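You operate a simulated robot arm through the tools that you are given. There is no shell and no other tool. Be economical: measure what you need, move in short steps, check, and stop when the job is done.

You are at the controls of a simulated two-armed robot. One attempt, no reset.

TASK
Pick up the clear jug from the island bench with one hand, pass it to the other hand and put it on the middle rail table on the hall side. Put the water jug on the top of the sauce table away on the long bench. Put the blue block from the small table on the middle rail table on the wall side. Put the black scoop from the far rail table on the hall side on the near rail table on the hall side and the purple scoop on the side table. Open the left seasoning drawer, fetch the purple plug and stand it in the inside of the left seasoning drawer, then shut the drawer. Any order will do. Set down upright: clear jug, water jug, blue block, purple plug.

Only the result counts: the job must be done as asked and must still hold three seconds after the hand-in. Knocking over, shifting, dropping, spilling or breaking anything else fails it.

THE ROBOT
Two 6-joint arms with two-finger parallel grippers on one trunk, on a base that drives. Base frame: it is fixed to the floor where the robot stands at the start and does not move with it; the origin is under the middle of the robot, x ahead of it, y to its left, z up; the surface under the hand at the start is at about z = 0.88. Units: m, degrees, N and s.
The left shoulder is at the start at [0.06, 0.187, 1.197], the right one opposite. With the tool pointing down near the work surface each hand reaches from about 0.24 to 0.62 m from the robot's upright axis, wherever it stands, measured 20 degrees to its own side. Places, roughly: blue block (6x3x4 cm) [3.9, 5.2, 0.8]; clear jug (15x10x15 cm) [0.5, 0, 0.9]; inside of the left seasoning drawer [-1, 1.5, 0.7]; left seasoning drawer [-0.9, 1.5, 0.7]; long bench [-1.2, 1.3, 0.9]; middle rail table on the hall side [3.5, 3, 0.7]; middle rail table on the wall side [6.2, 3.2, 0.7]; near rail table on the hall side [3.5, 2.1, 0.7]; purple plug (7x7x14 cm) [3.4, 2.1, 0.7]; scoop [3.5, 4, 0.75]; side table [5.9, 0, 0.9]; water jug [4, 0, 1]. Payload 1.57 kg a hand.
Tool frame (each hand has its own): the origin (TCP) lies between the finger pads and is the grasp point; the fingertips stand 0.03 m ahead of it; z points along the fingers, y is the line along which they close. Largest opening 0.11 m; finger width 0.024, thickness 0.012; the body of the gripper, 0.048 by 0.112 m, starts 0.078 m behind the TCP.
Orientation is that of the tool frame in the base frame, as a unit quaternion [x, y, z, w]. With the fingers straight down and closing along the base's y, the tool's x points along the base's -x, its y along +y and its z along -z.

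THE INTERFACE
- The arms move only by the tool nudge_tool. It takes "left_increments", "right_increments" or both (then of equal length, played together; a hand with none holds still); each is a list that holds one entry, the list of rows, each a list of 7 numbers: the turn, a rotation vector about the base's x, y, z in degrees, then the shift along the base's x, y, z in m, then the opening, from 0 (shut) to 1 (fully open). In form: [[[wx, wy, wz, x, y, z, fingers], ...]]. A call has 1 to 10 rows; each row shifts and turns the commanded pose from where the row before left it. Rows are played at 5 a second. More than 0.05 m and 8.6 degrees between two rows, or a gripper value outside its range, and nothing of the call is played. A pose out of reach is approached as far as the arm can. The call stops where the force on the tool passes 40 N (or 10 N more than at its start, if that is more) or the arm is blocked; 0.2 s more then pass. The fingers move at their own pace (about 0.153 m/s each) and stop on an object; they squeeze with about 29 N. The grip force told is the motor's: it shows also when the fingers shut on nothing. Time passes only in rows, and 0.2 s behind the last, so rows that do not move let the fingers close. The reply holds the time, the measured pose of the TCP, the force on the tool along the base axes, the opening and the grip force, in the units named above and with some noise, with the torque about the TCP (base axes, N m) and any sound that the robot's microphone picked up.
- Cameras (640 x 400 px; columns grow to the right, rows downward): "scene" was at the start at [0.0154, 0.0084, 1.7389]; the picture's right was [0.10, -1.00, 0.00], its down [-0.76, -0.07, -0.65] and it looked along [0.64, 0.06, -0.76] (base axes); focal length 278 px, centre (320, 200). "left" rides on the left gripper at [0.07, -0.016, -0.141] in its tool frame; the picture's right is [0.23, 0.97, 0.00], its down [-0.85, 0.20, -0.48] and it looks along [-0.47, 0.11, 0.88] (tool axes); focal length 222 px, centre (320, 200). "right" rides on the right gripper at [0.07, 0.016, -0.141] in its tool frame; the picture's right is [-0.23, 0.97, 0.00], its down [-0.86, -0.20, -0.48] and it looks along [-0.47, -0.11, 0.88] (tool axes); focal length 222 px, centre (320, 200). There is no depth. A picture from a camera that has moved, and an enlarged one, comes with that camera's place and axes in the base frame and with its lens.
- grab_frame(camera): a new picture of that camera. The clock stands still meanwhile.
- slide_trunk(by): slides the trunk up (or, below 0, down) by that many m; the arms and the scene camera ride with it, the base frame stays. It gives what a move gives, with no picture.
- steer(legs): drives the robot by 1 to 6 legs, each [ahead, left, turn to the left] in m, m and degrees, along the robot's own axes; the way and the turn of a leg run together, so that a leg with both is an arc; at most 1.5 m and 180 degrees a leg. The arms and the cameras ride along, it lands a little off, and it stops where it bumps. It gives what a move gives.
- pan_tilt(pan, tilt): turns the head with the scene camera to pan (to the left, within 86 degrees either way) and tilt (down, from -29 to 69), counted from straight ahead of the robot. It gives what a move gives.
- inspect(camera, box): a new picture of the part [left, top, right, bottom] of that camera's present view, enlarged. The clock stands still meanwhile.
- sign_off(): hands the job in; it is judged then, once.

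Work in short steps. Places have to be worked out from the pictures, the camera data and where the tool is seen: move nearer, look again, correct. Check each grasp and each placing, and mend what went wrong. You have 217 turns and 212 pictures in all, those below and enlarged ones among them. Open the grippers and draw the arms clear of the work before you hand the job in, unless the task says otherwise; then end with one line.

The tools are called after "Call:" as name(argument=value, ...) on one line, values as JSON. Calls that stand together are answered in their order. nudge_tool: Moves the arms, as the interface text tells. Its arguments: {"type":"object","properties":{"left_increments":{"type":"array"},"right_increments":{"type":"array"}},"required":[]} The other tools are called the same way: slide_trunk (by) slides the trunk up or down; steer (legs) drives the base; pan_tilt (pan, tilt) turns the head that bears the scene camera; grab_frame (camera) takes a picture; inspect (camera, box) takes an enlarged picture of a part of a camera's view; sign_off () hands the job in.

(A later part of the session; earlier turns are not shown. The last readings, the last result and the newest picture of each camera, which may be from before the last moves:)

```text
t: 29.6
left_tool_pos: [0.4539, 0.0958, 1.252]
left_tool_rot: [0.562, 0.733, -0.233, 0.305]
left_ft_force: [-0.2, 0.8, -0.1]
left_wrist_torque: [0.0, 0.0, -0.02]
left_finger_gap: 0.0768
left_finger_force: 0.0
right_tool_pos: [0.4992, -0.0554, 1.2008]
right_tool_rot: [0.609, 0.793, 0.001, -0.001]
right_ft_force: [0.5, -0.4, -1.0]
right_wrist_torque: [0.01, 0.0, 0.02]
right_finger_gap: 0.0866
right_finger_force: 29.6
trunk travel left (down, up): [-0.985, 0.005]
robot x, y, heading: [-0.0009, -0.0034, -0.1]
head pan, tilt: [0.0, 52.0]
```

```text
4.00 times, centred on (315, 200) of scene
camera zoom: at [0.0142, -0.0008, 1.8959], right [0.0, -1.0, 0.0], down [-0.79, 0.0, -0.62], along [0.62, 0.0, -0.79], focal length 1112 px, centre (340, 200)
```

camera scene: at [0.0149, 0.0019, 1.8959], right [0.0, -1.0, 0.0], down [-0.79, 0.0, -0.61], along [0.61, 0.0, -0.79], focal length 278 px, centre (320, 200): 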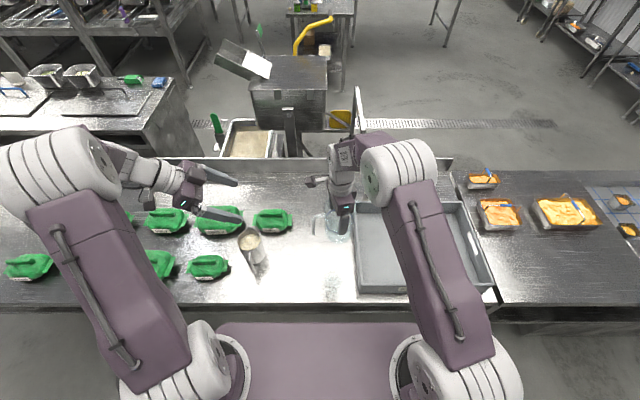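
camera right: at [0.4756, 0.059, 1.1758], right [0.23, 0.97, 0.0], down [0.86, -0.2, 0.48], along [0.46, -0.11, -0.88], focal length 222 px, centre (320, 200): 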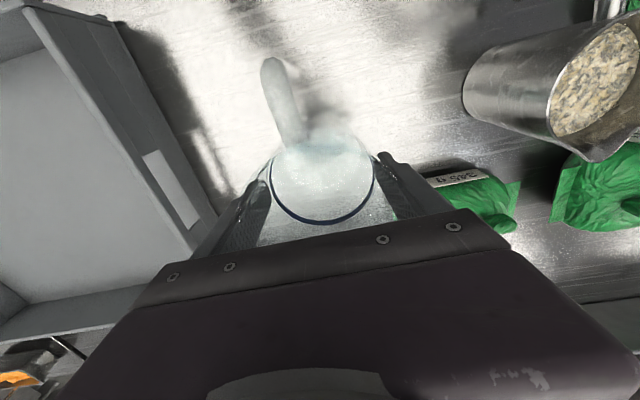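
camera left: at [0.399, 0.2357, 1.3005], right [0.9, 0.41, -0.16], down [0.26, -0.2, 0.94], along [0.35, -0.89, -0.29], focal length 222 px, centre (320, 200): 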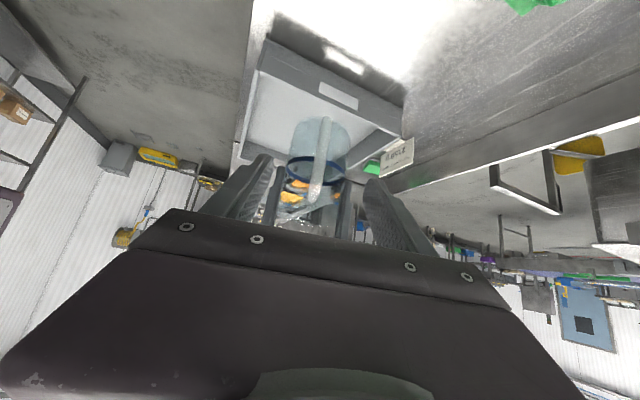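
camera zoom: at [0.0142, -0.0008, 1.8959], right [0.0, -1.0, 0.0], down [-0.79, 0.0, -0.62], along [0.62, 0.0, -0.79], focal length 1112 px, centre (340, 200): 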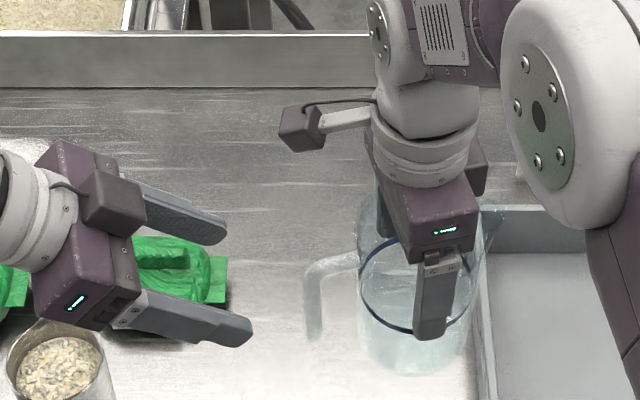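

Fingers straddle the handle line. Advance onto the handle and close the left hand.

Call:
nudge_tool(left_increments=[[[0, 0, 0, 0.007, -0.022, -0.024, 0.7], [0, 0, 0, 0.007, -0.022, -0.024, 0.7], [0, 0, 0, 0.007, -0.022, -0.024, 0.7]]])

Call:
inspect(camera="scene", box=[260, 150, 370, 250])

Call:
inspect(camera="left", box=[200, 60, 440, 260])

```text
t: 30.4
left_tool_pos: [0.4773, 0.0299, 1.1803]
left_tool_rot: [0.561, 0.732, -0.234, 0.306]
left_ft_force: [0.9, 0.4, -0.8]
left_wrist_torque: [-0.04, 0.02, 0.01]
left_finger_gap: 0.0772
left_finger_force: 0.1
right_tool_pos: [0.5006, -0.0548, 1.2006]
right_tool_rot: [0.61, 0.793, 0.0, -0.001]
right_ft_force: [0.4, -0.5, -1.7]
right_wrist_torque: [-0.02, 0.0, 0.05]
right_finger_gap: 0.0868
right_finger_force: 28.7
trunk travel left (down, up): [-0.985, 0.005]
robot x, y, heading: [-0.0002, 0.0012, -0.0]
head pan, tilt: [0.0, 52.0]
```

```text
4.00 times, centred on (315, 200) of scene
camera zoom: at [0.0147, -0.0002, 1.8959], right [0.0, -1.0, 0.0], down [-0.79, 0.0, -0.62], along [0.62, 0.0, -0.79], focal length 1112 px, centre (340, 200)
```

zoom: 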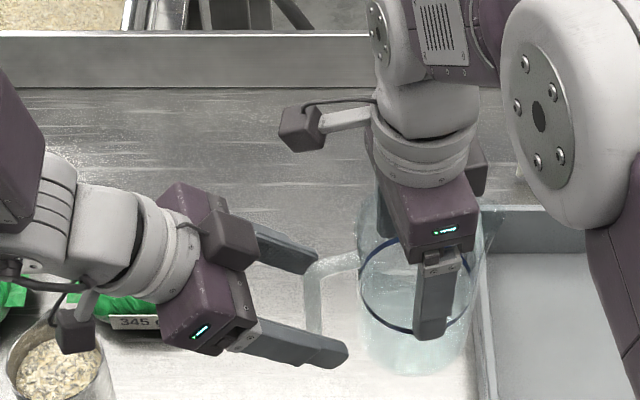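

```text
2.00 times, centred on (320, 160) of left
camera zoom: at [0.4222, 0.1702, 1.2292], right [0.9, 0.41, -0.16], down [0.26, -0.2, 0.94], along [0.35, -0.89, -0.29], focal length 444 px, centre (320, 280)
```

zoom: 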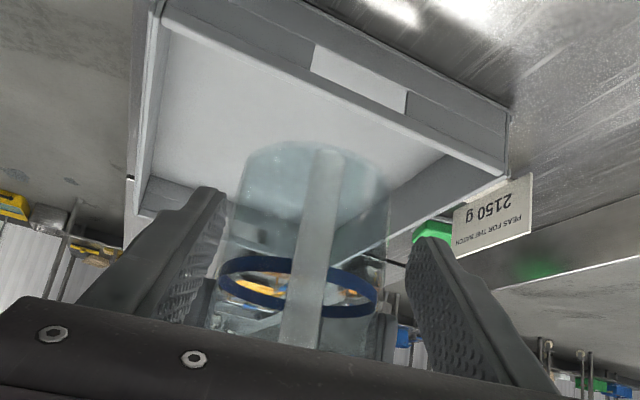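

Handle lies between the left fingers. Close the left hand on it.

Call:
nudge_tool(left_increments=[[[0, 0, 0, 0, 0, 0, 0.4], [0, 0, 0, 0, 0, 0, 0.2], [0, 0, 0, 0, 0, 0, 0], [0, 0, 0, 0, 0, 0, 0], [0, 0, 0, 0, 0, 0, 0]]])

Call:
inspect(camera="scene", box=[260, 150, 370, 250])

```text
t: 31.6
left_tool_pos: [0.4764, 0.0318, 1.1802]
left_tool_rot: [0.561, 0.732, -0.235, 0.307]
left_ft_force: [-0.9, -1.0, -1.4]
left_wrist_torque: [0.12, -0.1, -0.02]
left_finger_gap: 0.0129
left_finger_force: 28.6
right_tool_pos: [0.5005, -0.0542, 1.2019]
right_tool_rot: [0.609, 0.793, 0.001, 0.0]
right_ft_force: [0.5, 1.2, 0.4]
right_wrist_torque: [0.05, 0.13, -0.06]
right_finger_gap: 0.086
right_finger_force: 28.8
trunk travel left (down, up): [-0.985, 0.005]
robot x, y, heading: [0.0001, 0.0012, 0.0]
head pan, tilt: [0.0, 52.0]
```

```text
4.00 times, centred on (315, 200) of scene
camera zoom: at [0.014, 0.0007, 1.8959], right [0.0, -1.0, 0.0], down [-0.79, 0.0, -0.62], along [0.62, 0.0, -0.79], focal length 1112 px, centre (340, 200)
```

zoom: 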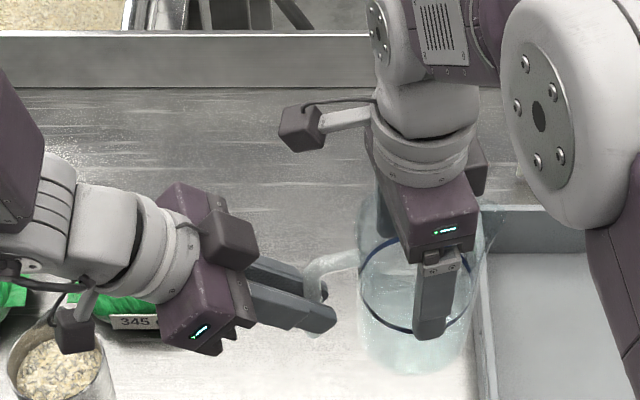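

Left grips the handle (12.9 mm). Open the right slowly and check the jug stays.

Call:
nudge_tool(right_increments=[[[0, 0, 0, 0, 0, 0, 0.9], [0, 0, 0, 0, 0, 0, 1], [0, 0, 0, 0, 0, 0, 1]]])

Call:
inspect(camera="scene", box=[260, 150, 370, 250])

```text
t: 32.4
left_tool_pos: [0.4776, 0.0309, 1.1818]
left_tool_rot: [0.562, 0.732, -0.235, 0.306]
left_ft_force: [0.2, 0.3, 0.5]
left_wrist_torque: [0.11, 0.04, -0.01]
left_finger_gap: 0.013
left_finger_force: 29.5
right_tool_pos: [0.4993, -0.0527, 1.2009]
right_tool_rot: [0.609, 0.793, 0.0, 0.0]
right_ft_force: [-0.3, 0.5, -0.4]
right_wrist_torque: [-0.02, -0.01, 0.0]
right_finger_gap: 0.1099
right_finger_force: 0.1
trunk travel left (down, up): [-0.985, 0.005]
robot x, y, heading: [0.001, -0.0023, -0.2]
head pan, tilt: [0.0, 52.0]
```

```text
4.00 times, centred on (315, 200) of scene
camera zoom: at [0.0139, 0.0008, 1.8959], right [0.0, -1.0, 0.0], down [-0.79, 0.0, -0.62], along [0.62, 0.0, -0.79], focal length 1112 px, centre (340, 200)
```

zoom: 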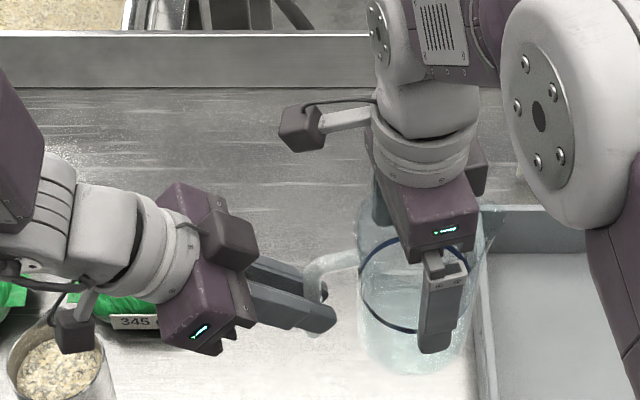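

The jug holds steady in the left hand. Raise the right hand clear and move it aside.

Call:
nudge_tool(right_increments=[[[0, 0, 0, 0, 0, 0.03, 1], [0, 0, 0, 0, 0, 0.04, 1], [0, 0, 0, 0, 0, 0.04, 1], [0, 0, 0, -0.01, -0.03, 0, 1], [0, 0, 7.5, -0.02, -0.04, 0, 1], [0, 0, 7.5, -0.02, -0.04, 0, 1], [0, 0, 7.5, -0.02, -0.04, 0, 1], [0, 0, 7.5, 0, 0, 0, 1], [0, 0, 7.5, 0, 0, 0, 1], [0, 0, 7.5, 0, 0, 0, 1]]])

Call:
grab_frame(camera="scene")

```text
t: 34.6
left_tool_pos: [0.4761, 0.0307, 1.181]
left_tool_rot: [0.562, 0.732, -0.235, 0.306]
left_ft_force: [-0.1, 0.1, -0.8]
left_wrist_torque: [0.12, 0.02, -0.03]
left_finger_gap: 0.0132
left_finger_force: 28.8
right_tool_pos: [0.4285, -0.2033, 1.31]
right_tool_rot: [0.258, 0.966, 0.001, -0.001]
right_ft_force: [0.4, 0.3, 0.6]
right_wrist_torque: [-0.03, -0.01, 0.04]
right_finger_gap: 0.11
right_finger_force: 0.0
trunk travel left (down, up): [-0.985, 0.005]
robot x, y, heading: [0.0001, -0.0007, -0.1]
head pan, tilt: [0.0, 52.0]
```

```text
176 pictures are left
camera scene: at [0.0134, 0.0004, 1.8959], right [0.0, -1.0, 0.0], down [-0.79, 0.0, -0.62], along [0.62, 0.0, -0.79], focal length 278 px, centre (320, 200)
```

scene: 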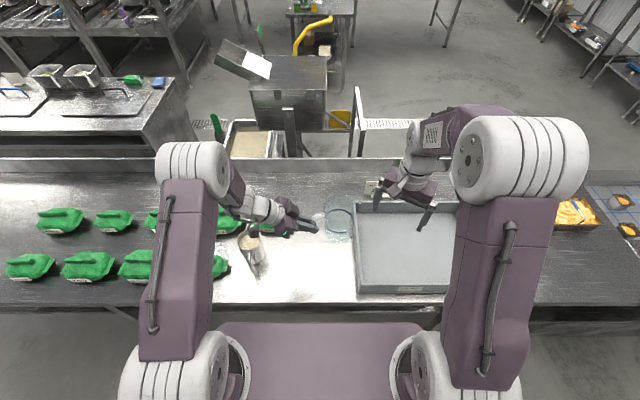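

Hand-over done. I tuck the jug a little higher and closer, then drive: back, left past the island end.

Call:
nudge_tool(left_increments=[[[0, 0, 0, -0.01, 0.015, 0.02, 0], [0, 0, 0, -0.01, 0.015, 0.02, 0], [0, 0, 0, -0.01, 0.015, 0.01, 0], [0, 0, 0, -0.01, 0.015, 0.01, 0]]])

Call:
steer(legs=[[-0.2, 0, 0], [0, 1.5, 0], [0, 1.4, 0]])

Call:
pan_tilt(pan=0, tilt=25)

Call:
grab_frame(camera="scene")

```text
t: 35.6
left_tool_pos: [0.435, 0.0896, 1.2395]
left_tool_rot: [0.561, 0.732, -0.235, 0.305]
left_ft_force: [0.2, -0.1, -1.4]
left_wrist_torque: [0.08, 0.04, -0.04]
left_finger_gap: 0.013
left_finger_force: 29.1
right_tool_pos: [0.429, -0.202, 1.3113]
right_tool_rot: [0.259, 0.966, 0.0, -0.001]
right_ft_force: [-0.7, 0.3, 0.7]
right_wrist_torque: [-0.03, 0.03, 0.03]
right_finger_gap: 0.11
right_finger_force: 0.0
trunk travel left (down, up): [-0.985, 0.005]
robot x, y, heading: [-0.0033, -0.0003, -0.2]
head pan, tilt: [0.0, 52.0]
```

```text
t: 50.6
left_tool_pos: [0.2577, 2.9563, 1.2397]
left_tool_rot: [0.566, 0.729, -0.236, 0.304]
left_ft_force: [0.2, -0.2, -1.4]
left_wrist_torque: [0.11, 0.02, -0.02]
left_finger_gap: 0.0129
left_finger_force: 28.9
right_tool_pos: [0.2487, 2.6625, 1.31]
right_tool_rot: [0.264, 0.964, 0.0, -0.001]
right_ft_force: [0.2, -0.6, 0.1]
right_wrist_torque: [0.02, 0.01, -0.02]
right_finger_gap: 0.11
right_finger_force: 0.0
trunk travel left (down, up): [-0.985, 0.005]
robot x, y, heading: [-0.1807, 2.871, -0.6]
head pan, tilt: [0.0, 52.0]
```

```text
t: 51.5
left_tool_pos: [0.2587, 2.957, 1.2378]
left_tool_rot: [0.566, 0.729, -0.236, 0.305]
left_ft_force: [0.3, -0.2, -1.3]
left_wrist_torque: [0.06, 0.03, 0.02]
left_finger_gap: 0.0132
left_finger_force: 29.1
right_tool_pos: [0.2498, 2.6646, 1.3104]
right_tool_rot: [0.265, 0.964, 0.0, -0.001]
right_ft_force: [0.6, 0.0, -0.4]
right_wrist_torque: [-0.04, -0.01, 0.03]
right_finger_gap: 0.1099
right_finger_force: 0.1
trunk travel left (down, up): [-0.985, 0.005]
robot x, y, heading: [-0.1802, 2.8717, -0.7]
head pan, tilt: [0.0, 25.0]
```

```text
175 pictures are left
camera scene: at [-0.1482, 2.8726, 1.936], right [-0.01, -1.0, 0.0], down [-0.42, 0.0, -0.91], along [0.91, -0.01, -0.42], focal length 278 px, centre (320, 200)
```

scene: 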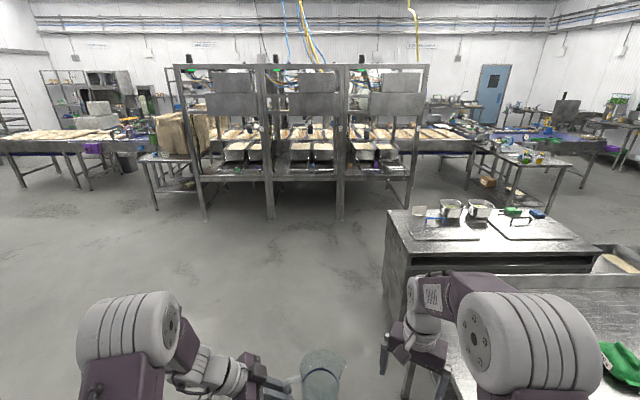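

Path ahead is clear. Drive forward about 2 m and look at the rail tables.

Call:
steer(legs=[[1.2, 0.1, 0.7], [0.8, 0, 0]])

Call:
grab_frame(camera="scene")

```text
t: 61.4
left_tool_pos: [2.2276, 3.0441, 1.2405]
left_tool_rot: [0.565, 0.729, -0.236, 0.306]
left_ft_force: [1.0, 0.3, -1.1]
left_wrist_torque: [0.13, -0.01, 0.0]
left_finger_gap: 0.0131
left_finger_force: 29.2
right_tool_pos: [2.2158, 2.7509, 1.311]
right_tool_rot: [0.265, 0.964, 0.001, 0.0]
right_ft_force: [0.3, 0.2, -0.7]
right_wrist_torque: [-0.01, 0.0, -0.01]
right_finger_gap: 0.1103
right_finger_force: 0.1
trunk travel left (down, up): [-0.985, 0.005]
robot x, y, heading: [1.7944, 2.9556, -0.7]
head pan, tilt: [0.0, 25.0]
```

```text
174 pictures are left
camera scene: at [1.8211, 2.9601, 1.9361], right [-0.01, -1.0, 0.0], down [-0.42, 0.0, -0.91], along [0.91, -0.01, -0.42], focal length 278 px, centre (320, 200)
```

scene: 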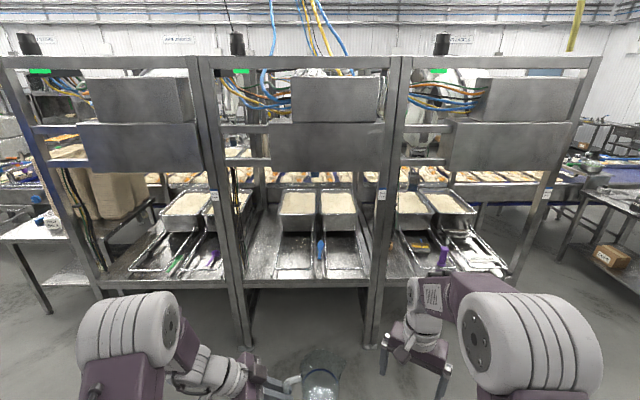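

I zoom in on the three rail tables.

Call:
inspect(camera="scene", box=[240, 180, 390, 290])

Call:
inspect(camera="scene", box=[100, 180, 250, 290])

Call:
inspect(camera="scene", box=[380, 180, 530, 290])

```text
3.64 times, centred on (315, 235) of scene
camera zoom: at [1.8211, 2.9601, 1.9361], right [-0.01, -1.0, 0.0], down [-0.42, 0.0, -0.91], along [0.91, -0.01, -0.42], focal length 1011 px, centre (338, 73)
```

zoom: 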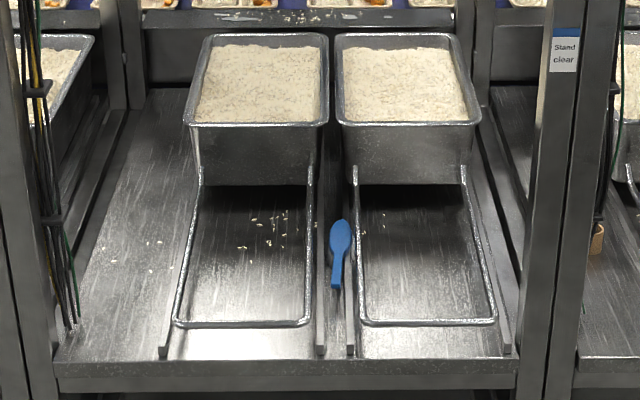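

```text
3.64 times, centred on (175, 235) of scene
camera zoom: at [1.8211, 2.9601, 1.9361], right [-0.01, -1.0, 0.0], down [-0.42, 0.0, -0.91], along [0.91, -0.01, -0.42], focal length 1011 px, centre (847, 73)
```

zoom: 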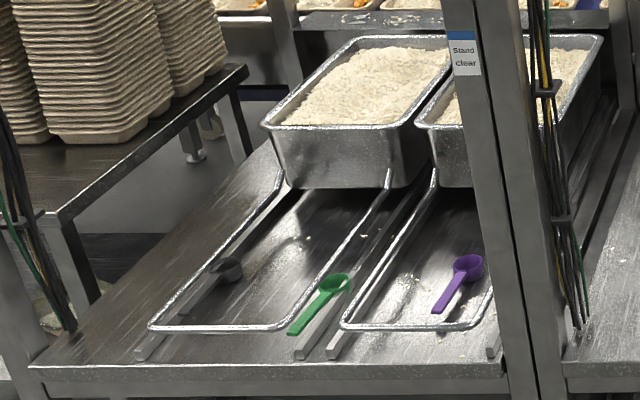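

```text
3.64 times, centred on (455, 235) of scene
camera zoom: at [1.8211, 2.9601, 1.9361], right [-0.01, -1.0, 0.0], down [-0.42, 0.0, -0.91], along [0.91, -0.01, -0.42], focal length 1011 px, centre (-171, 73)
```

zoom: 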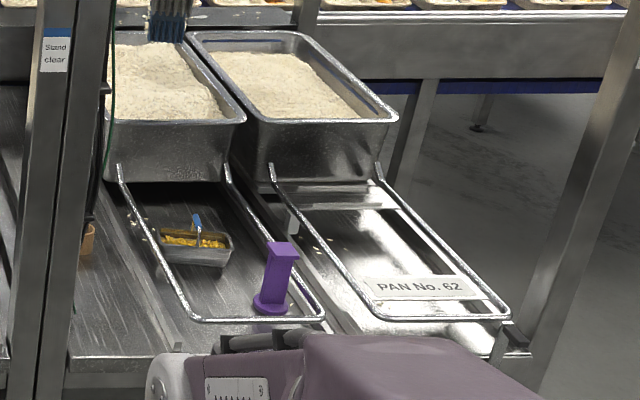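

Middle table: front edge x≈3.21, surface z≈0.7; the flat interior of the left wire loop around (3.42, 3.12) is free. I yaw the left hand +75° so the handle points back to the robot, for a straight-in placing.

Call:
nudge_tool(left_increments=[[[0, 0, 7.5, 0.006, 0.001, 0, 0], [0, 0, 7.5, 0.006, 0.001, 0, 0], [0, 0, 7.5, 0.006, 0.001, 0, 0], [0, 0, 7.5, 0.006, 0.001, 0, 0], [0, 0, 7.5, 0.006, 0.001, 0, 0], [0, 0, 7.5, 0.006, 0.001, 0, 0], [0, 0, 7.5, 0.006, 0.001, 0, 0], [0, 0, 7.5, 0.006, 0.001, 0, 0], [0, 0, 7.5, 0.006, 0.001, 0, 0], [0, 0, 7.5, 0.006, 0.001, 0, 0]]])

Call:
slide_trunk(by=-0.2)

Call:
steer(legs=[[0.6, 0.06, 0.7]])

Call:
pan_tilt(pan=0, tilt=45)

Call:
grab_frame(camera="scene")

```text
t: 63.6
left_tool_pos: [2.3163, 3.1812, 1.2708]
left_tool_rot: [0.014, 0.923, -0.015, 0.384]
left_ft_force: [0.3, 0.4, -1.2]
left_wrist_torque: [-0.03, 0.1, -0.04]
left_finger_gap: 0.0129
left_finger_force: 29.0
left hand out of reach, approached as far as the arm can: row 6, 7, 8, 9, 10
right_tool_pos: [2.2194, 2.7542, 1.3095]
right_tool_rot: [0.265, 0.964, -0.002, -0.001]
right_ft_force: [-0.8, 0.4, 0.7]
right_wrist_torque: [-0.02, 0.0, -0.05]
right_finger_gap: 0.1099
right_finger_force: 0.1
trunk travel left (down, up): [-0.985, 0.005]
robot x, y, heading: [1.7925, 2.9616, -0.8]
head pan, tilt: [0.0, 25.0]
```

```text
t: 65.8
left_tool_pos: [2.3158, 3.1774, 1.0726]
left_tool_rot: [0.015, 0.923, -0.014, 0.385]
left_ft_force: [-0.8, -0.3, -0.4]
left_wrist_torque: [-0.04, 0.1, 0.04]
left_finger_gap: 0.0132
left_finger_force: 28.7
right_tool_pos: [2.2205, 2.7521, 1.1103]
right_tool_rot: [0.265, 0.964, 0.0, 0.0]
right_ft_force: [0.4, -0.1, 0.5]
right_wrist_torque: [0.02, 0.0, 0.0]
right_finger_gap: 0.1101
right_finger_force: 0.0
trunk travel left (down, up): [-0.785, 0.205]
robot x, y, heading: [1.7932, 2.9579, -0.6]
head pan, tilt: [0.0, 25.0]
```

```text
t: 69.2
left_tool_pos: [2.9156, 3.239, 1.0725]
left_tool_rot: [0.011, 0.923, -0.012, 0.385]
left_ft_force: [-0.1, -0.7, -0.5]
left_wrist_torque: [-0.01, 0.1, -0.03]
left_finger_gap: 0.013
left_finger_force: 29.2
right_tool_pos: [2.8237, 2.8115, 1.111]
right_tool_rot: [0.26, 0.966, 0.0, -0.001]
right_ft_force: [0.1, 0.1, -0.3]
right_wrist_torque: [-0.01, -0.03, -0.04]
right_finger_gap: 0.1102
right_finger_force: 0.1
trunk travel left (down, up): [-0.785, 0.205]
robot x, y, heading: [2.3925, 3.0192, -0.3]
head pan, tilt: [0.0, 25.0]
```

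```text
t: 70.0
left_tool_pos: [2.9174, 3.2384, 1.0719]
left_tool_rot: [0.01, 0.924, -0.012, 0.383]
left_ft_force: [-0.6, -0.3, -0.9]
left_wrist_torque: [0.01, 0.1, 0.01]
left_finger_gap: 0.013
left_finger_force: 29.0
right_tool_pos: [2.8245, 2.8122, 1.1111]
right_tool_rot: [0.26, 0.966, 0.0, -0.001]
right_ft_force: [0.0, 0.3, 0.3]
right_wrist_torque: [0.02, 0.02, 0.03]
right_finger_gap: 0.11
right_finger_force: 0.0
trunk travel left (down, up): [-0.785, 0.205]
robot x, y, heading: [2.3982, 3.0195, -0.3]
head pan, tilt: [0.0, 45.0]
```

```text
170 pictures are left
camera scene: at [2.4159, 3.0169, 1.7055], right [0.0, -1.0, 0.0], down [-0.71, 0.0, -0.71], along [0.71, 0.0, -0.71], focal length 278 px, centre (320, 200)
```

scene: 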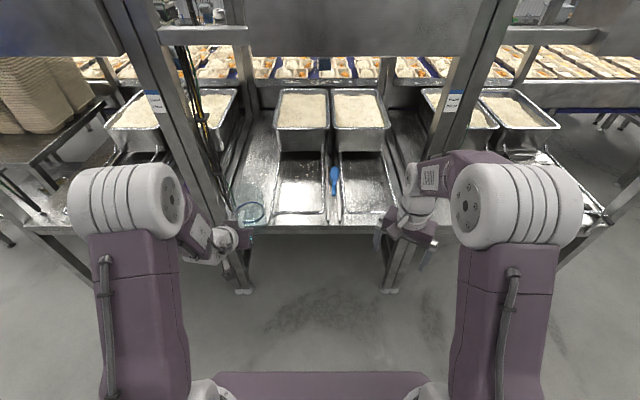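

The jug hand sits at rel (0.52, 0.22); it is upright. I shift the hand a bit to the centre, then drive in 0.35 m.

Call:
nudge_tool(left_increments=[[[0, 0, 0, 0.015, -0.02, 0, 0], [0, 0, 0, 0.015, -0.02, 0, 0], [0, 0, 0, 0.01, -0.02, 0, 0]]])

Call:
steer(legs=[[0.35, -0.03, 0.3]])

Call:
grab_frame(camera="scene")

Call:
grab_frame(camera="left")

```text
t: 70.8
left_tool_pos: [2.9434, 3.2331, 1.0627]
left_tool_rot: [0.012, 0.923, -0.015, 0.384]
left_ft_force: [0.5, -0.1, -1.2]
left_wrist_torque: [0.01, 0.12, 0.01]
left_finger_gap: 0.013
left_finger_force: 29.3
left hand out of reach, approached as far as the arm can: row 1, 2, 3
right_tool_pos: [2.8248, 2.8114, 1.1092]
right_tool_rot: [0.26, 0.966, 0.0, 0.0]
right_ft_force: [0.0, -0.2, -0.6]
right_wrist_torque: [-0.02, 0.05, 0.0]
right_finger_gap: 0.1102
right_finger_force: 0.0
trunk travel left (down, up): [-0.785, 0.205]
robot x, y, heading: [2.3966, 3.018, 0.1]
head pan, tilt: [0.0, 45.0]
```

```text
t: 73.1
left_tool_pos: [3.294, 3.205, 1.0645]
left_tool_rot: [0.01, 0.923, -0.014, 0.384]
left_ft_force: [-0.9, 0.0, -1.6]
left_wrist_torque: [0.01, 0.11, 0.02]
left_finger_gap: 0.013
left_finger_force: 28.6
right_tool_pos: [3.1775, 2.7844, 1.1108]
right_tool_rot: [0.258, 0.966, 0.0, 0.0]
right_ft_force: [0.2, 0.6, 0.6]
right_wrist_torque: [-0.02, -0.04, 0.01]
right_finger_gap: 0.11
right_finger_force: 0.0
trunk travel left (down, up): [-0.785, 0.205]
robot x, y, heading: [2.7462, 2.9875, 0.2]
head pan, tilt: [0.0, 45.0]
```

```text
169 pictures are left
camera scene: at [2.7667, 2.9874, 1.7055], right [0.0, -1.0, 0.0], down [-0.71, 0.0, -0.71], along [0.71, 0.0, -0.71], focal length 278 px, centre (320, 200)
```

scene: 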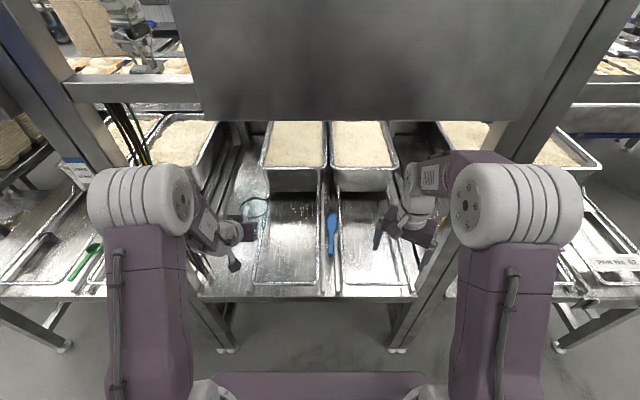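

```text
168 pictures are left
camera left: at [3.1435, 3.1947, 1.1133], right [-0.13, 0.97, -0.18], down [0.27, 0.21, 0.94], along [0.95, 0.08, -0.29], focal length 222 px, centre (320, 200)
```

left: 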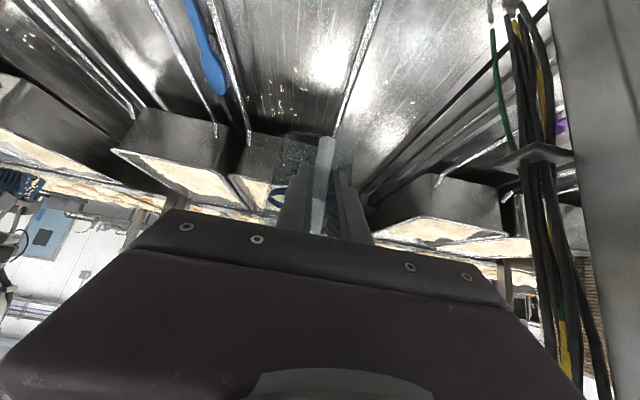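

The wrist is near alignment with the forearm, so I avoid arm moves: I shift the base right 0.08 and ahead 0.05 and lower with the trunk instead.

Call:
steer(legs=[[0.05, -0.08, 0]])

Call:
slide_trunk(by=-0.2)

Call:
grab_frame(camera="scene")

Call:
grab_frame(camera="left")

```text
t: 74.2
left_tool_pos: [3.3427, 3.1291, 1.063]
left_tool_rot: [0.009, 0.923, -0.015, 0.384]
left_ft_force: [-0.6, 0.9, -0.6]
left_wrist_torque: [-0.02, 0.11, 0.02]
left_finger_gap: 0.0129
left_finger_force: 29.3
right_tool_pos: [3.2273, 2.7075, 1.111]
right_tool_rot: [0.258, 0.966, 0.0, -0.001]
right_ft_force: [0.9, -0.4, -0.2]
right_wrist_torque: [0.04, -0.02, 0.02]
right_finger_gap: 0.1102
right_finger_force: 0.0
trunk travel left (down, up): [-0.785, 0.205]
robot x, y, heading: [2.7971, 2.9063, 0.0]
head pan, tilt: [0.0, 45.0]
```

```text
t: 76.4
left_tool_pos: [3.3445, 3.1281, 0.8634]
left_tool_rot: [0.009, 0.924, -0.014, 0.383]
left_ft_force: [-0.2, 0.5, -0.5]
left_wrist_torque: [-0.01, 0.14, 0.0]
left_finger_gap: 0.0129
left_finger_force: 29.2
right_tool_pos: [3.2297, 2.7064, 0.9114]
right_tool_rot: [0.258, 0.966, 0.001, -0.001]
right_ft_force: [0.3, -0.4, -0.4]
right_wrist_torque: [-0.01, 0.03, 0.0]
right_finger_gap: 0.11
right_finger_force: 0.0
trunk travel left (down, up): [-0.585, 0.405]
robot x, y, heading: [2.8001, 2.9013, 0.5]
head pan, tilt: [0.0, 45.0]
```

```text
167 pictures are left
camera scene: at [2.8181, 2.9082, 1.5055], right [0.0, -1.0, 0.0], down [-0.71, 0.0, -0.71], along [0.71, 0.0, -0.71], focal length 278 px, centre (320, 200)
```

scene: 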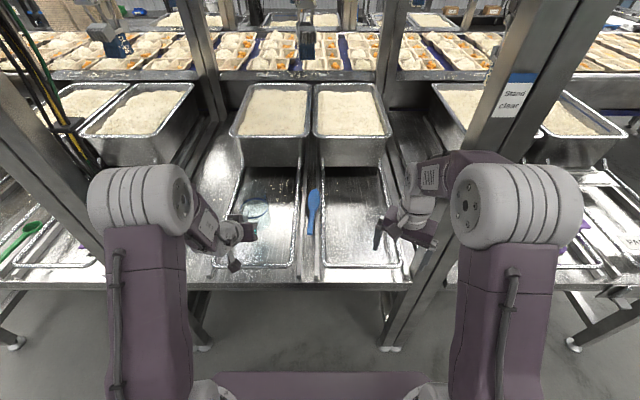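

```text
166 pictures are left
camera left: at [3.194, 3.116, 0.9129], right [-0.13, 0.97, -0.18], down [0.27, 0.21, 0.94], along [0.95, 0.08, -0.29], focal length 222 px, centre (320, 200)
```

left: 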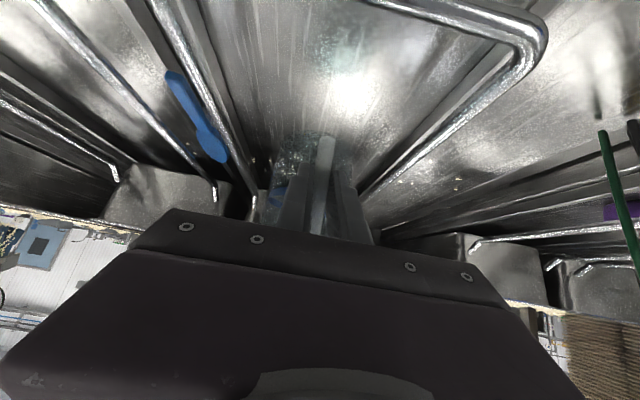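

I zoom in on the jug over the loop.

Call:
inspect(camera="scene", box=[200, 150, 340, 280])

```text
3.08 times, centred on (270, 215) of scene
camera zoom: at [2.8181, 2.9082, 1.5055], right [0.0, -1.0, 0.0], down [-0.71, 0.0, -0.71], along [0.71, 0.0, -0.71], focal length 856 px, centre (474, 154)
```

zoom: 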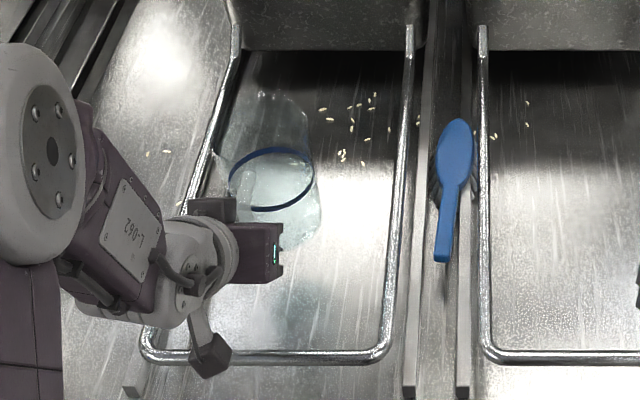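

Jug is centred in the loop, about 8 cm above the table. Lower with the trunk in steps and watch the force.

Call:
slide_trunk(by=-0.06)

Call:
slide_trunk(by=-0.01)

Call:
inspect(camera="scene", box=[200, 150, 340, 280])

Call:
grab_frame(camera="left")

```text
t: 77.4
left_tool_pos: [3.3444, 3.1277, 0.8034]
left_tool_rot: [0.009, 0.923, -0.014, 0.383]
left_ft_force: [-0.2, -0.2, -1.4]
left_wrist_torque: [-0.02, 0.12, 0.02]
left_finger_gap: 0.0129
left_finger_force: 29.0
right_tool_pos: [3.2278, 2.7065, 0.8507]
right_tool_rot: [0.258, 0.966, 0.001, -0.002]
right_ft_force: [-0.4, 0.1, -1.0]
right_wrist_torque: [-0.03, -0.01, 0.02]
right_finger_gap: 0.11
right_finger_force: 0.0
trunk travel left (down, up): [-0.525, 0.465]
robot x, y, heading: [2.7973, 2.908, 0.2]
head pan, tilt: [0.0, 45.0]
```

```text
t: 78.0
left_tool_pos: [3.3436, 3.1288, 0.7933]
left_tool_rot: [0.009, 0.924, -0.014, 0.383]
left_ft_force: [-0.2, 0.4, -0.3]
left_wrist_torque: [0.01, 0.09, 0.01]
left_finger_gap: 0.0132
left_finger_force: 28.9
right_tool_pos: [3.2283, 2.7053, 0.8391]
right_tool_rot: [0.258, 0.966, 0.0, -0.001]
right_ft_force: [0.3, -0.2, -1.2]
right_wrist_torque: [-0.01, 0.04, 0.0]
right_finger_gap: 0.11
right_finger_force: 0.1
trunk travel left (down, up): [-0.515, 0.475]
robot x, y, heading: [2.7998, 2.9074, 0.1]
head pan, tilt: [0.0, 45.0]
```

```text
3.08 times, centred on (270, 215) of scene
camera zoom: at [2.818, 2.9082, 1.4355], right [0.0, -1.0, 0.0], down [-0.71, 0.0, -0.71], along [0.71, 0.0, -0.71], focal length 856 px, centre (474, 154)
```

zoom: 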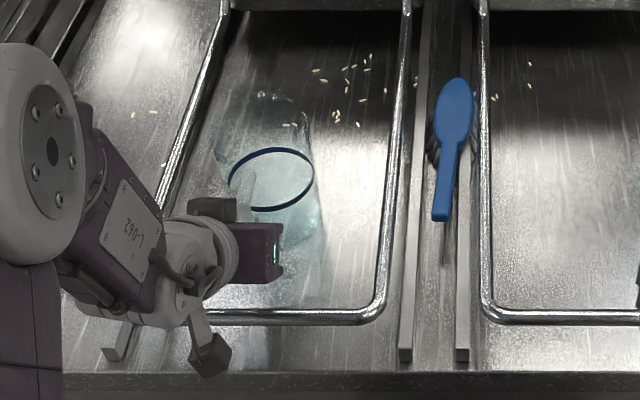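

```text
163 pictures are left
camera left: at [3.194, 3.1161, 0.8429], right [-0.13, 0.97, -0.18], down [0.27, 0.21, 0.94], along [0.95, 0.08, -0.29], focal length 222 px, centre (320, 200)
```

left: 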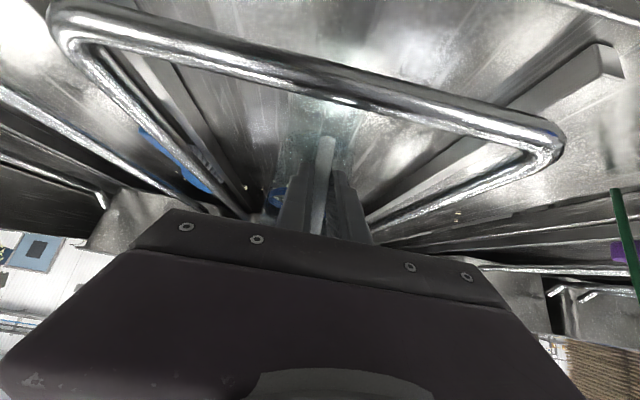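

No contact yet. Lower in 5 mm steps.

Call:
slide_trunk(by=-0.006)

Call:
slide_trunk(by=-0.005)

```text
t: 78.5
left_tool_pos: [3.3441, 3.1279, 0.7871]
left_tool_rot: [0.01, 0.924, -0.015, 0.383]
left_ft_force: [0.4, -0.9, -1.6]
left_wrist_torque: [0.0, 0.07, -0.02]
left_finger_gap: 0.0128
left_finger_force: 28.5
right_tool_pos: [3.228, 2.7065, 0.8346]
right_tool_rot: [0.257, 0.966, 0.0, -0.001]
right_ft_force: [-0.4, 0.3, 0.2]
right_wrist_torque: [0.01, -0.02, 0.0]
right_finger_gap: 0.1098
right_finger_force: 0.1
trunk travel left (down, up): [-0.509, 0.481]
robot x, y, heading: [2.7989, 2.9089, 0.3]
head pan, tilt: [0.0, 45.0]
```

```text
t: 79.1
left_tool_pos: [3.3445, 3.1277, 0.7844]
left_tool_rot: [0.01, 0.923, -0.014, 0.385]
left_ft_force: [-0.9, -0.8, 8.3]
left_wrist_torque: [0.29, -0.98, 0.01]
left_finger_gap: 0.0133
left_finger_force: 29.1
right_tool_pos: [3.2276, 2.7061, 0.8292]
right_tool_rot: [0.258, 0.966, 0.0, 0.0]
right_ft_force: [0.1, -0.3, -0.5]
right_wrist_torque: [-0.01, -0.03, 0.0]
right_finger_gap: 0.1101
right_finger_force: 0.0
trunk travel left (down, up): [-0.504, 0.486]
robot x, y, heading: [2.7984, 2.9067, 0.4]
head pan, tilt: [0.0, 45.0]
```

Contact (8 N). Open the left fingers gently and look.

Call:
nudge_tool(left_increments=[[[0, 0, 0, 0, 0, 0, 0.2], [0, 0, 0, 0, 0, 0, 0.45], [0, 0, 0, 0, 0, 0, 0.5]]])

Call:
grab_frame(camera="left")

Call:
inspect(camera="scene", box=[200, 150, 340, 280])

```text
t: 79.9
left_tool_pos: [3.345, 3.1274, 0.7826]
left_tool_rot: [0.009, 0.923, -0.014, 0.384]
left_ft_force: [0.5, -0.4, 0.1]
left_wrist_torque: [0.0, 0.02, 0.05]
left_finger_gap: 0.0549
left_finger_force: 0.0
right_tool_pos: [3.2285, 2.7058, 0.8297]
right_tool_rot: [0.258, 0.966, 0.0, 0.0]
right_ft_force: [-0.2, 0.3, -0.7]
right_wrist_torque: [-0.02, 0.0, 0.01]
right_finger_gap: 0.11
right_finger_force: 0.0
trunk travel left (down, up): [-0.504, 0.486]
robot x, y, heading: [2.7987, 2.909, 0.3]
head pan, tilt: [0.0, 45.0]
```

```text
162 pictures are left
camera left: at [3.194, 3.116, 0.8319], right [-0.13, 0.97, -0.18], down [0.27, 0.21, 0.94], along [0.95, 0.08, -0.29], focal length 222 px, centre (320, 200)
```

left: 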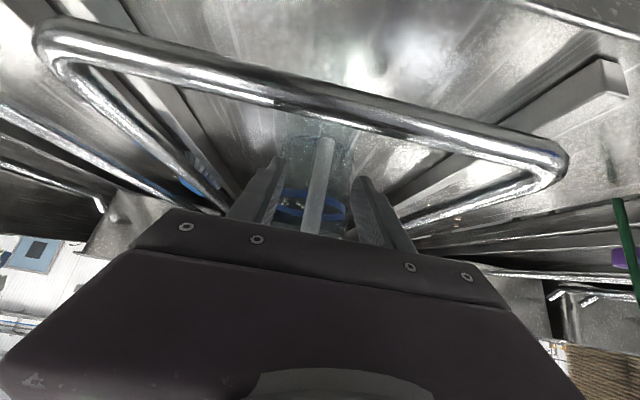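

```text
3.08 times, centred on (270, 215) of scene
camera zoom: at [2.8181, 2.9081, 1.4245], right [0.0, -1.0, 0.0], down [-0.71, 0.0, -0.71], along [0.71, 0.0, -0.71], focal length 856 px, centre (474, 154)
```

zoom: 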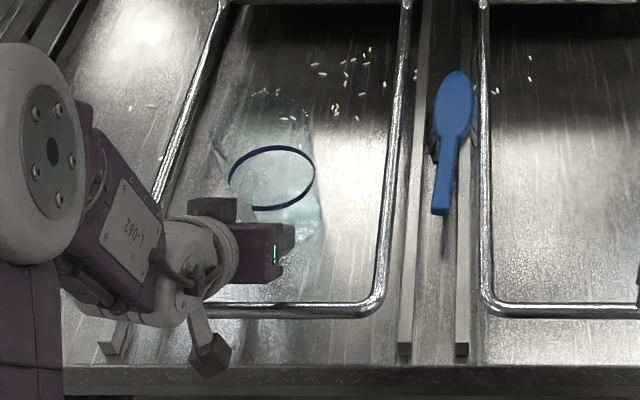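

The jug stands upright. The wire is at z≈0.76, so I raise straight up first via the trunk, then back off.

Call:
slide_trunk(by=0.15)

Call:
steer(legs=[[-0.35, 0, 0]])

Call:
grab_frame(camera="scene")

```text
t: 81.6
left_tool_pos: [3.3443, 3.1276, 0.9315]
left_tool_rot: [0.01, 0.923, -0.015, 0.384]
left_ft_force: [0.0, -0.5, 0.3]
left_wrist_torque: [0.03, -0.01, -0.01]
left_finger_gap: 0.0551
left_finger_force: 0.0
right_tool_pos: [3.2288, 2.7056, 0.9795]
right_tool_rot: [0.257, 0.966, 0.0, -0.001]
right_ft_force: [0.7, -0.5, 0.1]
right_wrist_torque: [-0.02, -0.01, 0.01]
right_finger_gap: 0.1101
right_finger_force: 0.1
trunk travel left (down, up): [-0.654, 0.336]
robot x, y, heading: [2.7968, 2.9077, 0.2]
head pan, tilt: [0.0, 45.0]
```

```text
t: 83.9
left_tool_pos: [2.9931, 3.1227, 0.9318]
left_tool_rot: [0.013, 0.923, -0.016, 0.384]
left_ft_force: [-1.4, 0.0, -0.2]
left_wrist_torque: [-0.02, -0.02, 0.0]
left_finger_gap: 0.0551
left_finger_force: 0.1
right_tool_pos: [2.8743, 2.7024, 0.9791]
right_tool_rot: [0.261, 0.965, 0.0, -0.001]
right_ft_force: [0.8, 0.8, -0.1]
right_wrist_torque: [0.0, 0.05, 0.01]
right_finger_gap: 0.11
right_finger_force: 0.1
trunk travel left (down, up): [-0.654, 0.336]
robot x, y, heading: [2.4431, 2.9082, -0.3]
head pan, tilt: [0.0, 45.0]
```

```text
160 pictures are left
camera scene: at [2.466, 2.9082, 1.5745], right [-0.01, -1.0, 0.0], down [-0.71, 0.0, -0.71], along [0.71, 0.0, -0.71], focal length 278 px, centre (320, 200)
```

scene: 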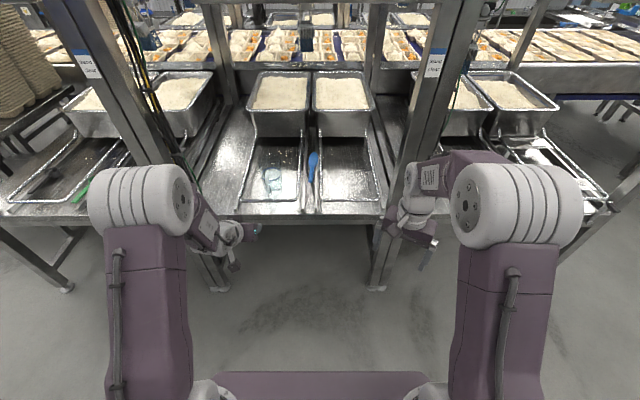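

The jug stands on the middle rail table. I reset both hands to straight down, then drive left to the small table.

Call:
nudge_tool(left_increments=[[[0, 7.5, 0, -0.017, 0, 0.01, 1], [0, 7.5, 0, -0.017, 0, 0.01, 1], [0, 7.5, 0, -0.017, 0, 0.01, 1], [0, 7.5, 0, -0.017, 0, 0.01, 1], [0, 7.5, 0, -0.017, 0, 0.01, 1], [0, 7.5, 0, -0.017, 0, 0.01, 1]]], right_increments=[[[0, 0, 7.5, 0, 0, 0, 1], [0, 0, 7.5, 0, 0, 0, 1], [0, 0, 7.5, 0, 0, 0, 1], [0, 0, 7.5, 0, 0, 0, 1], [0, 0, 0, 0, 0, 0, 1], [0, 0, 0, 0, 0, 0, 1]]])

Call:
steer(legs=[[0, 1.2, 0], [0, 1.1, 0]])

Call:
pan_tilt(pan=0, tilt=30)

Call:
grab_frame(camera="scene")

```text
t: 85.3
left_tool_pos: [2.932, 3.0972, 0.9729]
left_tool_rot: [0.013, 0.99, -0.061, 0.126]
left_ft_force: [-0.3, 0.7, -0.4]
left_wrist_torque: [-0.01, -0.01, -0.01]
left_finger_gap: 0.1101
left_finger_force: 0.0
left hand out of reach, approached as far as the arm can: row 2, 3, 4, 5
right_tool_pos: [2.8753, 2.7012, 0.9798]
right_tool_rot: [0.002, 1.0, 0.0, -0.001]
right_ft_force: [-0.2, -0.3, 0.1]
right_wrist_torque: [0.0, -0.03, -0.03]
right_finger_gap: 0.1099
right_finger_force: 0.1
trunk travel left (down, up): [-0.654, 0.336]
robot x, y, heading: [2.4437, 2.906, -0.4]
head pan, tilt: [0.0, 45.0]
```

```text
t: 96.6
left_tool_pos: [2.9584, 5.3868, 0.9734]
left_tool_rot: [0.015, 0.99, -0.062, 0.125]
left_ft_force: [0.2, 0.5, -0.1]
left_wrist_torque: [0.02, -0.01, 0.0]
left_finger_gap: 0.1103
left_finger_force: 0.0
right_tool_pos: [2.8986, 4.9903, 0.979]
right_tool_rot: [0.003, 1.0, -0.001, -0.001]
right_ft_force: [0.2, 0.0, -0.9]
right_wrist_torque: [-0.02, 0.01, -0.01]
right_finger_gap: 0.11
right_finger_force: 0.1
trunk travel left (down, up): [-0.654, 0.336]
robot x, y, heading: [2.4704, 5.1927, -0.3]
head pan, tilt: [0.0, 45.0]
```

```text
t: 97.3
left_tool_pos: [2.9575, 5.3866, 0.973]
left_tool_rot: [0.015, 0.99, -0.061, 0.125]
left_ft_force: [0.1, -0.7, 0.8]
left_wrist_torque: [-0.01, 0.0, -0.01]
left_finger_gap: 0.1099
left_finger_force: 0.1
right_tool_pos: [2.8988, 4.9906, 0.9795]
right_tool_rot: [0.003, 1.0, 0.001, 0.0]
right_ft_force: [-1.1, 0.2, -1.1]
right_wrist_torque: [0.0, 0.0, -0.01]
right_finger_gap: 0.1101
right_finger_force: 0.1
trunk travel left (down, up): [-0.654, 0.336]
robot x, y, heading: [2.4682, 5.2011, -0.7]
head pan, tilt: [0.0, 30.0]
```

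```text
159 pictures are left
camera scene: at [2.4994, 5.1977, 1.597], right [-0.01, -1.0, 0.0], down [-0.5, 0.0, -0.87], along [0.87, -0.01, -0.5], focal length 278 px, centre (320, 200)
```

scene: 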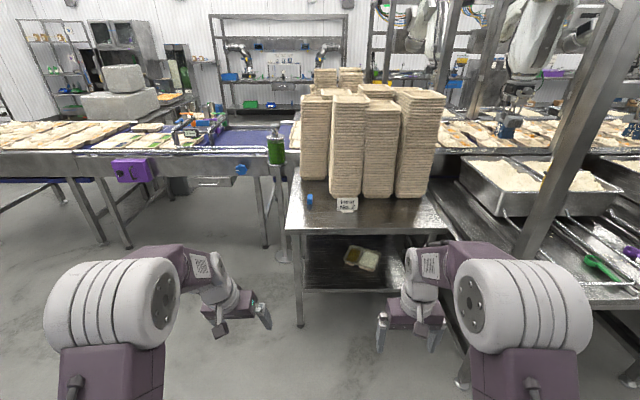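

The blue block is near the front edge of the small table. I zoom in and finish straightening the left hand.

Call:
inspect(camera="scene", box=[280, 170, 370, 230])

Call:
nudge_tool(left_increments=[[[0, 0, 0, -0.02, 0.01, 0, 1], [0, 0, 0, -0.02, 0.01, 0, 1], [3.6, 7, 0, -0.01, 0, 0, 1], [3.6, 7, 0, -0.01, 0, 0, 1], [0, 0, 0, -0.01, 0, 0, 1]]])

```text
6.67 times, centred on (325, 200) of scene
camera zoom: at [2.4994, 5.1977, 1.597], right [-0.01, -1.0, 0.0], down [-0.5, 0.0, -0.87], along [0.87, -0.01, -0.5], focal length 1854 px, centre (287, 200)
```

zoom: 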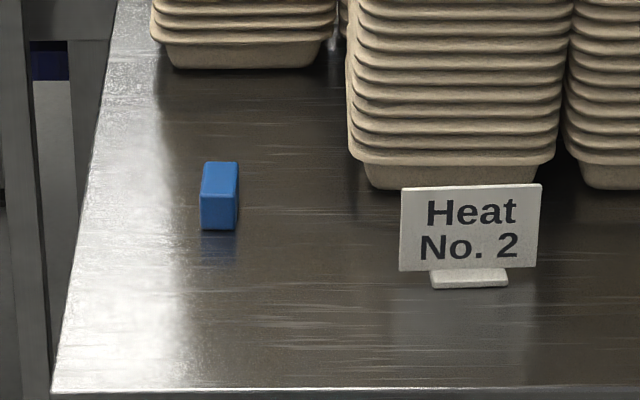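

```text
t: 98.5
left_tool_pos: [2.8864, 5.407, 0.9742]
left_tool_rot: [0.014, 1.0, -0.001, 0.004]
left_ft_force: [0.3, 0.2, -0.3]
left_wrist_torque: [-0.02, -0.01, -0.03]
left_finger_gap: 0.1101
left_finger_force: 0.0
right_tool_pos: [2.8983, 4.9902, 0.9789]
right_tool_rot: [0.004, 1.0, -0.001, 0.0]
right_ft_force: [-0.5, 0.2, 0.1]
right_wrist_torque: [-0.02, 0.02, -0.04]
right_finger_gap: 0.1101
right_finger_force: 0.0
trunk travel left (down, up): [-0.654, 0.336]
robot x, y, heading: [2.4726, 5.1948, -0.6]
head pan, tilt: [0.0, 30.0]
```

Block at about (3.90, 5.245) with long side along x; table edge x≈3.635. I retract the right hand, pitch the left hand 30° forward for reach, and drive nearer.

Call:
nudge_tool(left_increments=[[[0, -7.5, 0, 0.005, 0, 0, 1], [0, -7.5, 0, 0.005, 0, 0, 1], [0, -7.5, 0, 0.005, 0, 0, 1], [0, -7.5, 0, 0.005, 0, 0, 1]]], right_increments=[[[0, 0, 0, -0.02, 0, 0.01, 1], [0, 0, 0, -0.02, 0, 0.01, 1], [0, 0, 0, -0.02, 0, 0.01, 1], [0, 0, 0, -0.02, 0, 0.01, 1]]])

Call:
steer(legs=[[0.55, -0.15, 0.6]])

Call:
grab_frame(camera="left")

Call:
grab_frame(camera="scene")

```text
t: 99.5
left_tool_pos: [2.904, 5.405, 0.9734]
left_tool_rot: [0.016, 0.972, -0.003, 0.234]
left_ft_force: [-0.3, 0.1, 0.1]
left_wrist_torque: [0.01, 0.0, 0.01]
left_finger_gap: 0.11
left_finger_force: 0.1
left hand out of reach, approached as far as the arm can: row 4
right_tool_pos: [2.8164, 4.9906, 1.0195]
right_tool_rot: [0.003, 1.0, -0.001, -0.001]
right_ft_force: [0.1, 0.7, 0.2]
right_wrist_torque: [0.01, -0.02, -0.03]
right_finger_gap: 0.1102
right_finger_force: 0.2
trunk travel left (down, up): [-0.654, 0.336]
robot x, y, heading: [2.4682, 5.2001, -0.4]
head pan, tilt: [0.0, 30.0]
```

```text
t: 102.8
left_tool_pos: [3.4517, 5.2623, 0.9728]
left_tool_rot: [0.007, 0.972, -0.002, 0.234]
left_ft_force: [0.4, 0.4, 0.0]
left_wrist_torque: [0.0, 0.0, -0.01]
left_finger_gap: 0.1102
left_finger_force: 0.0
right_tool_pos: [3.3723, 4.8476, 1.0184]
right_tool_rot: [-0.005, 1.0, 0.0, -0.001]
right_ft_force: [0.3, 0.1, 0.9]
right_wrist_torque: [0.0, -0.01, -0.02]
right_finger_gap: 0.11
right_finger_force: 0.1
trunk travel left (down, up): [-0.654, 0.336]
robot x, y, heading: [3.0215, 5.0504, 0.6]
head pan, tilt: [0.0, 30.0]
```

```text
157 pictures are left
camera left: at [3.3252, 5.2486, 1.0667], right [-0.19, 0.98, -0.1], down [0.55, 0.19, 0.81], along [0.82, 0.1, -0.57], focal length 222 px, centre (320, 200)
```

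left: 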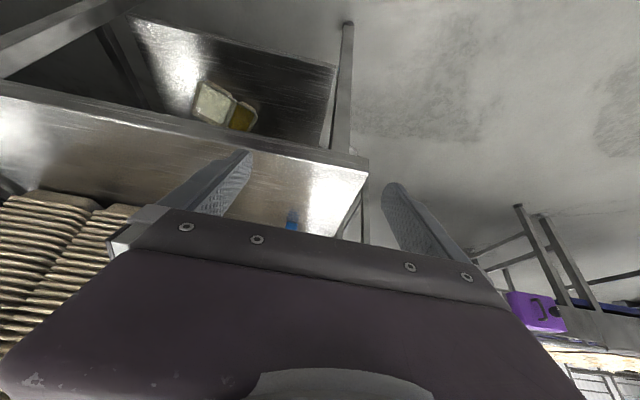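

```text
156 pictures are left
camera scene: at [3.0498, 5.0503, 1.5971], right [0.01, -1.0, 0.0], down [-0.5, -0.01, -0.87], along [0.87, 0.01, -0.5], focal length 278 px, centre (320, 200)
```

scene: 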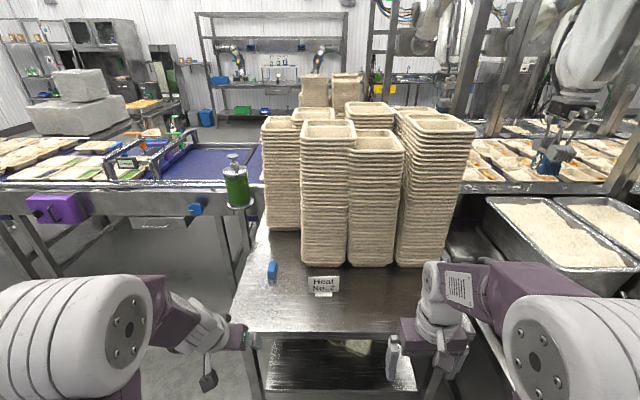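

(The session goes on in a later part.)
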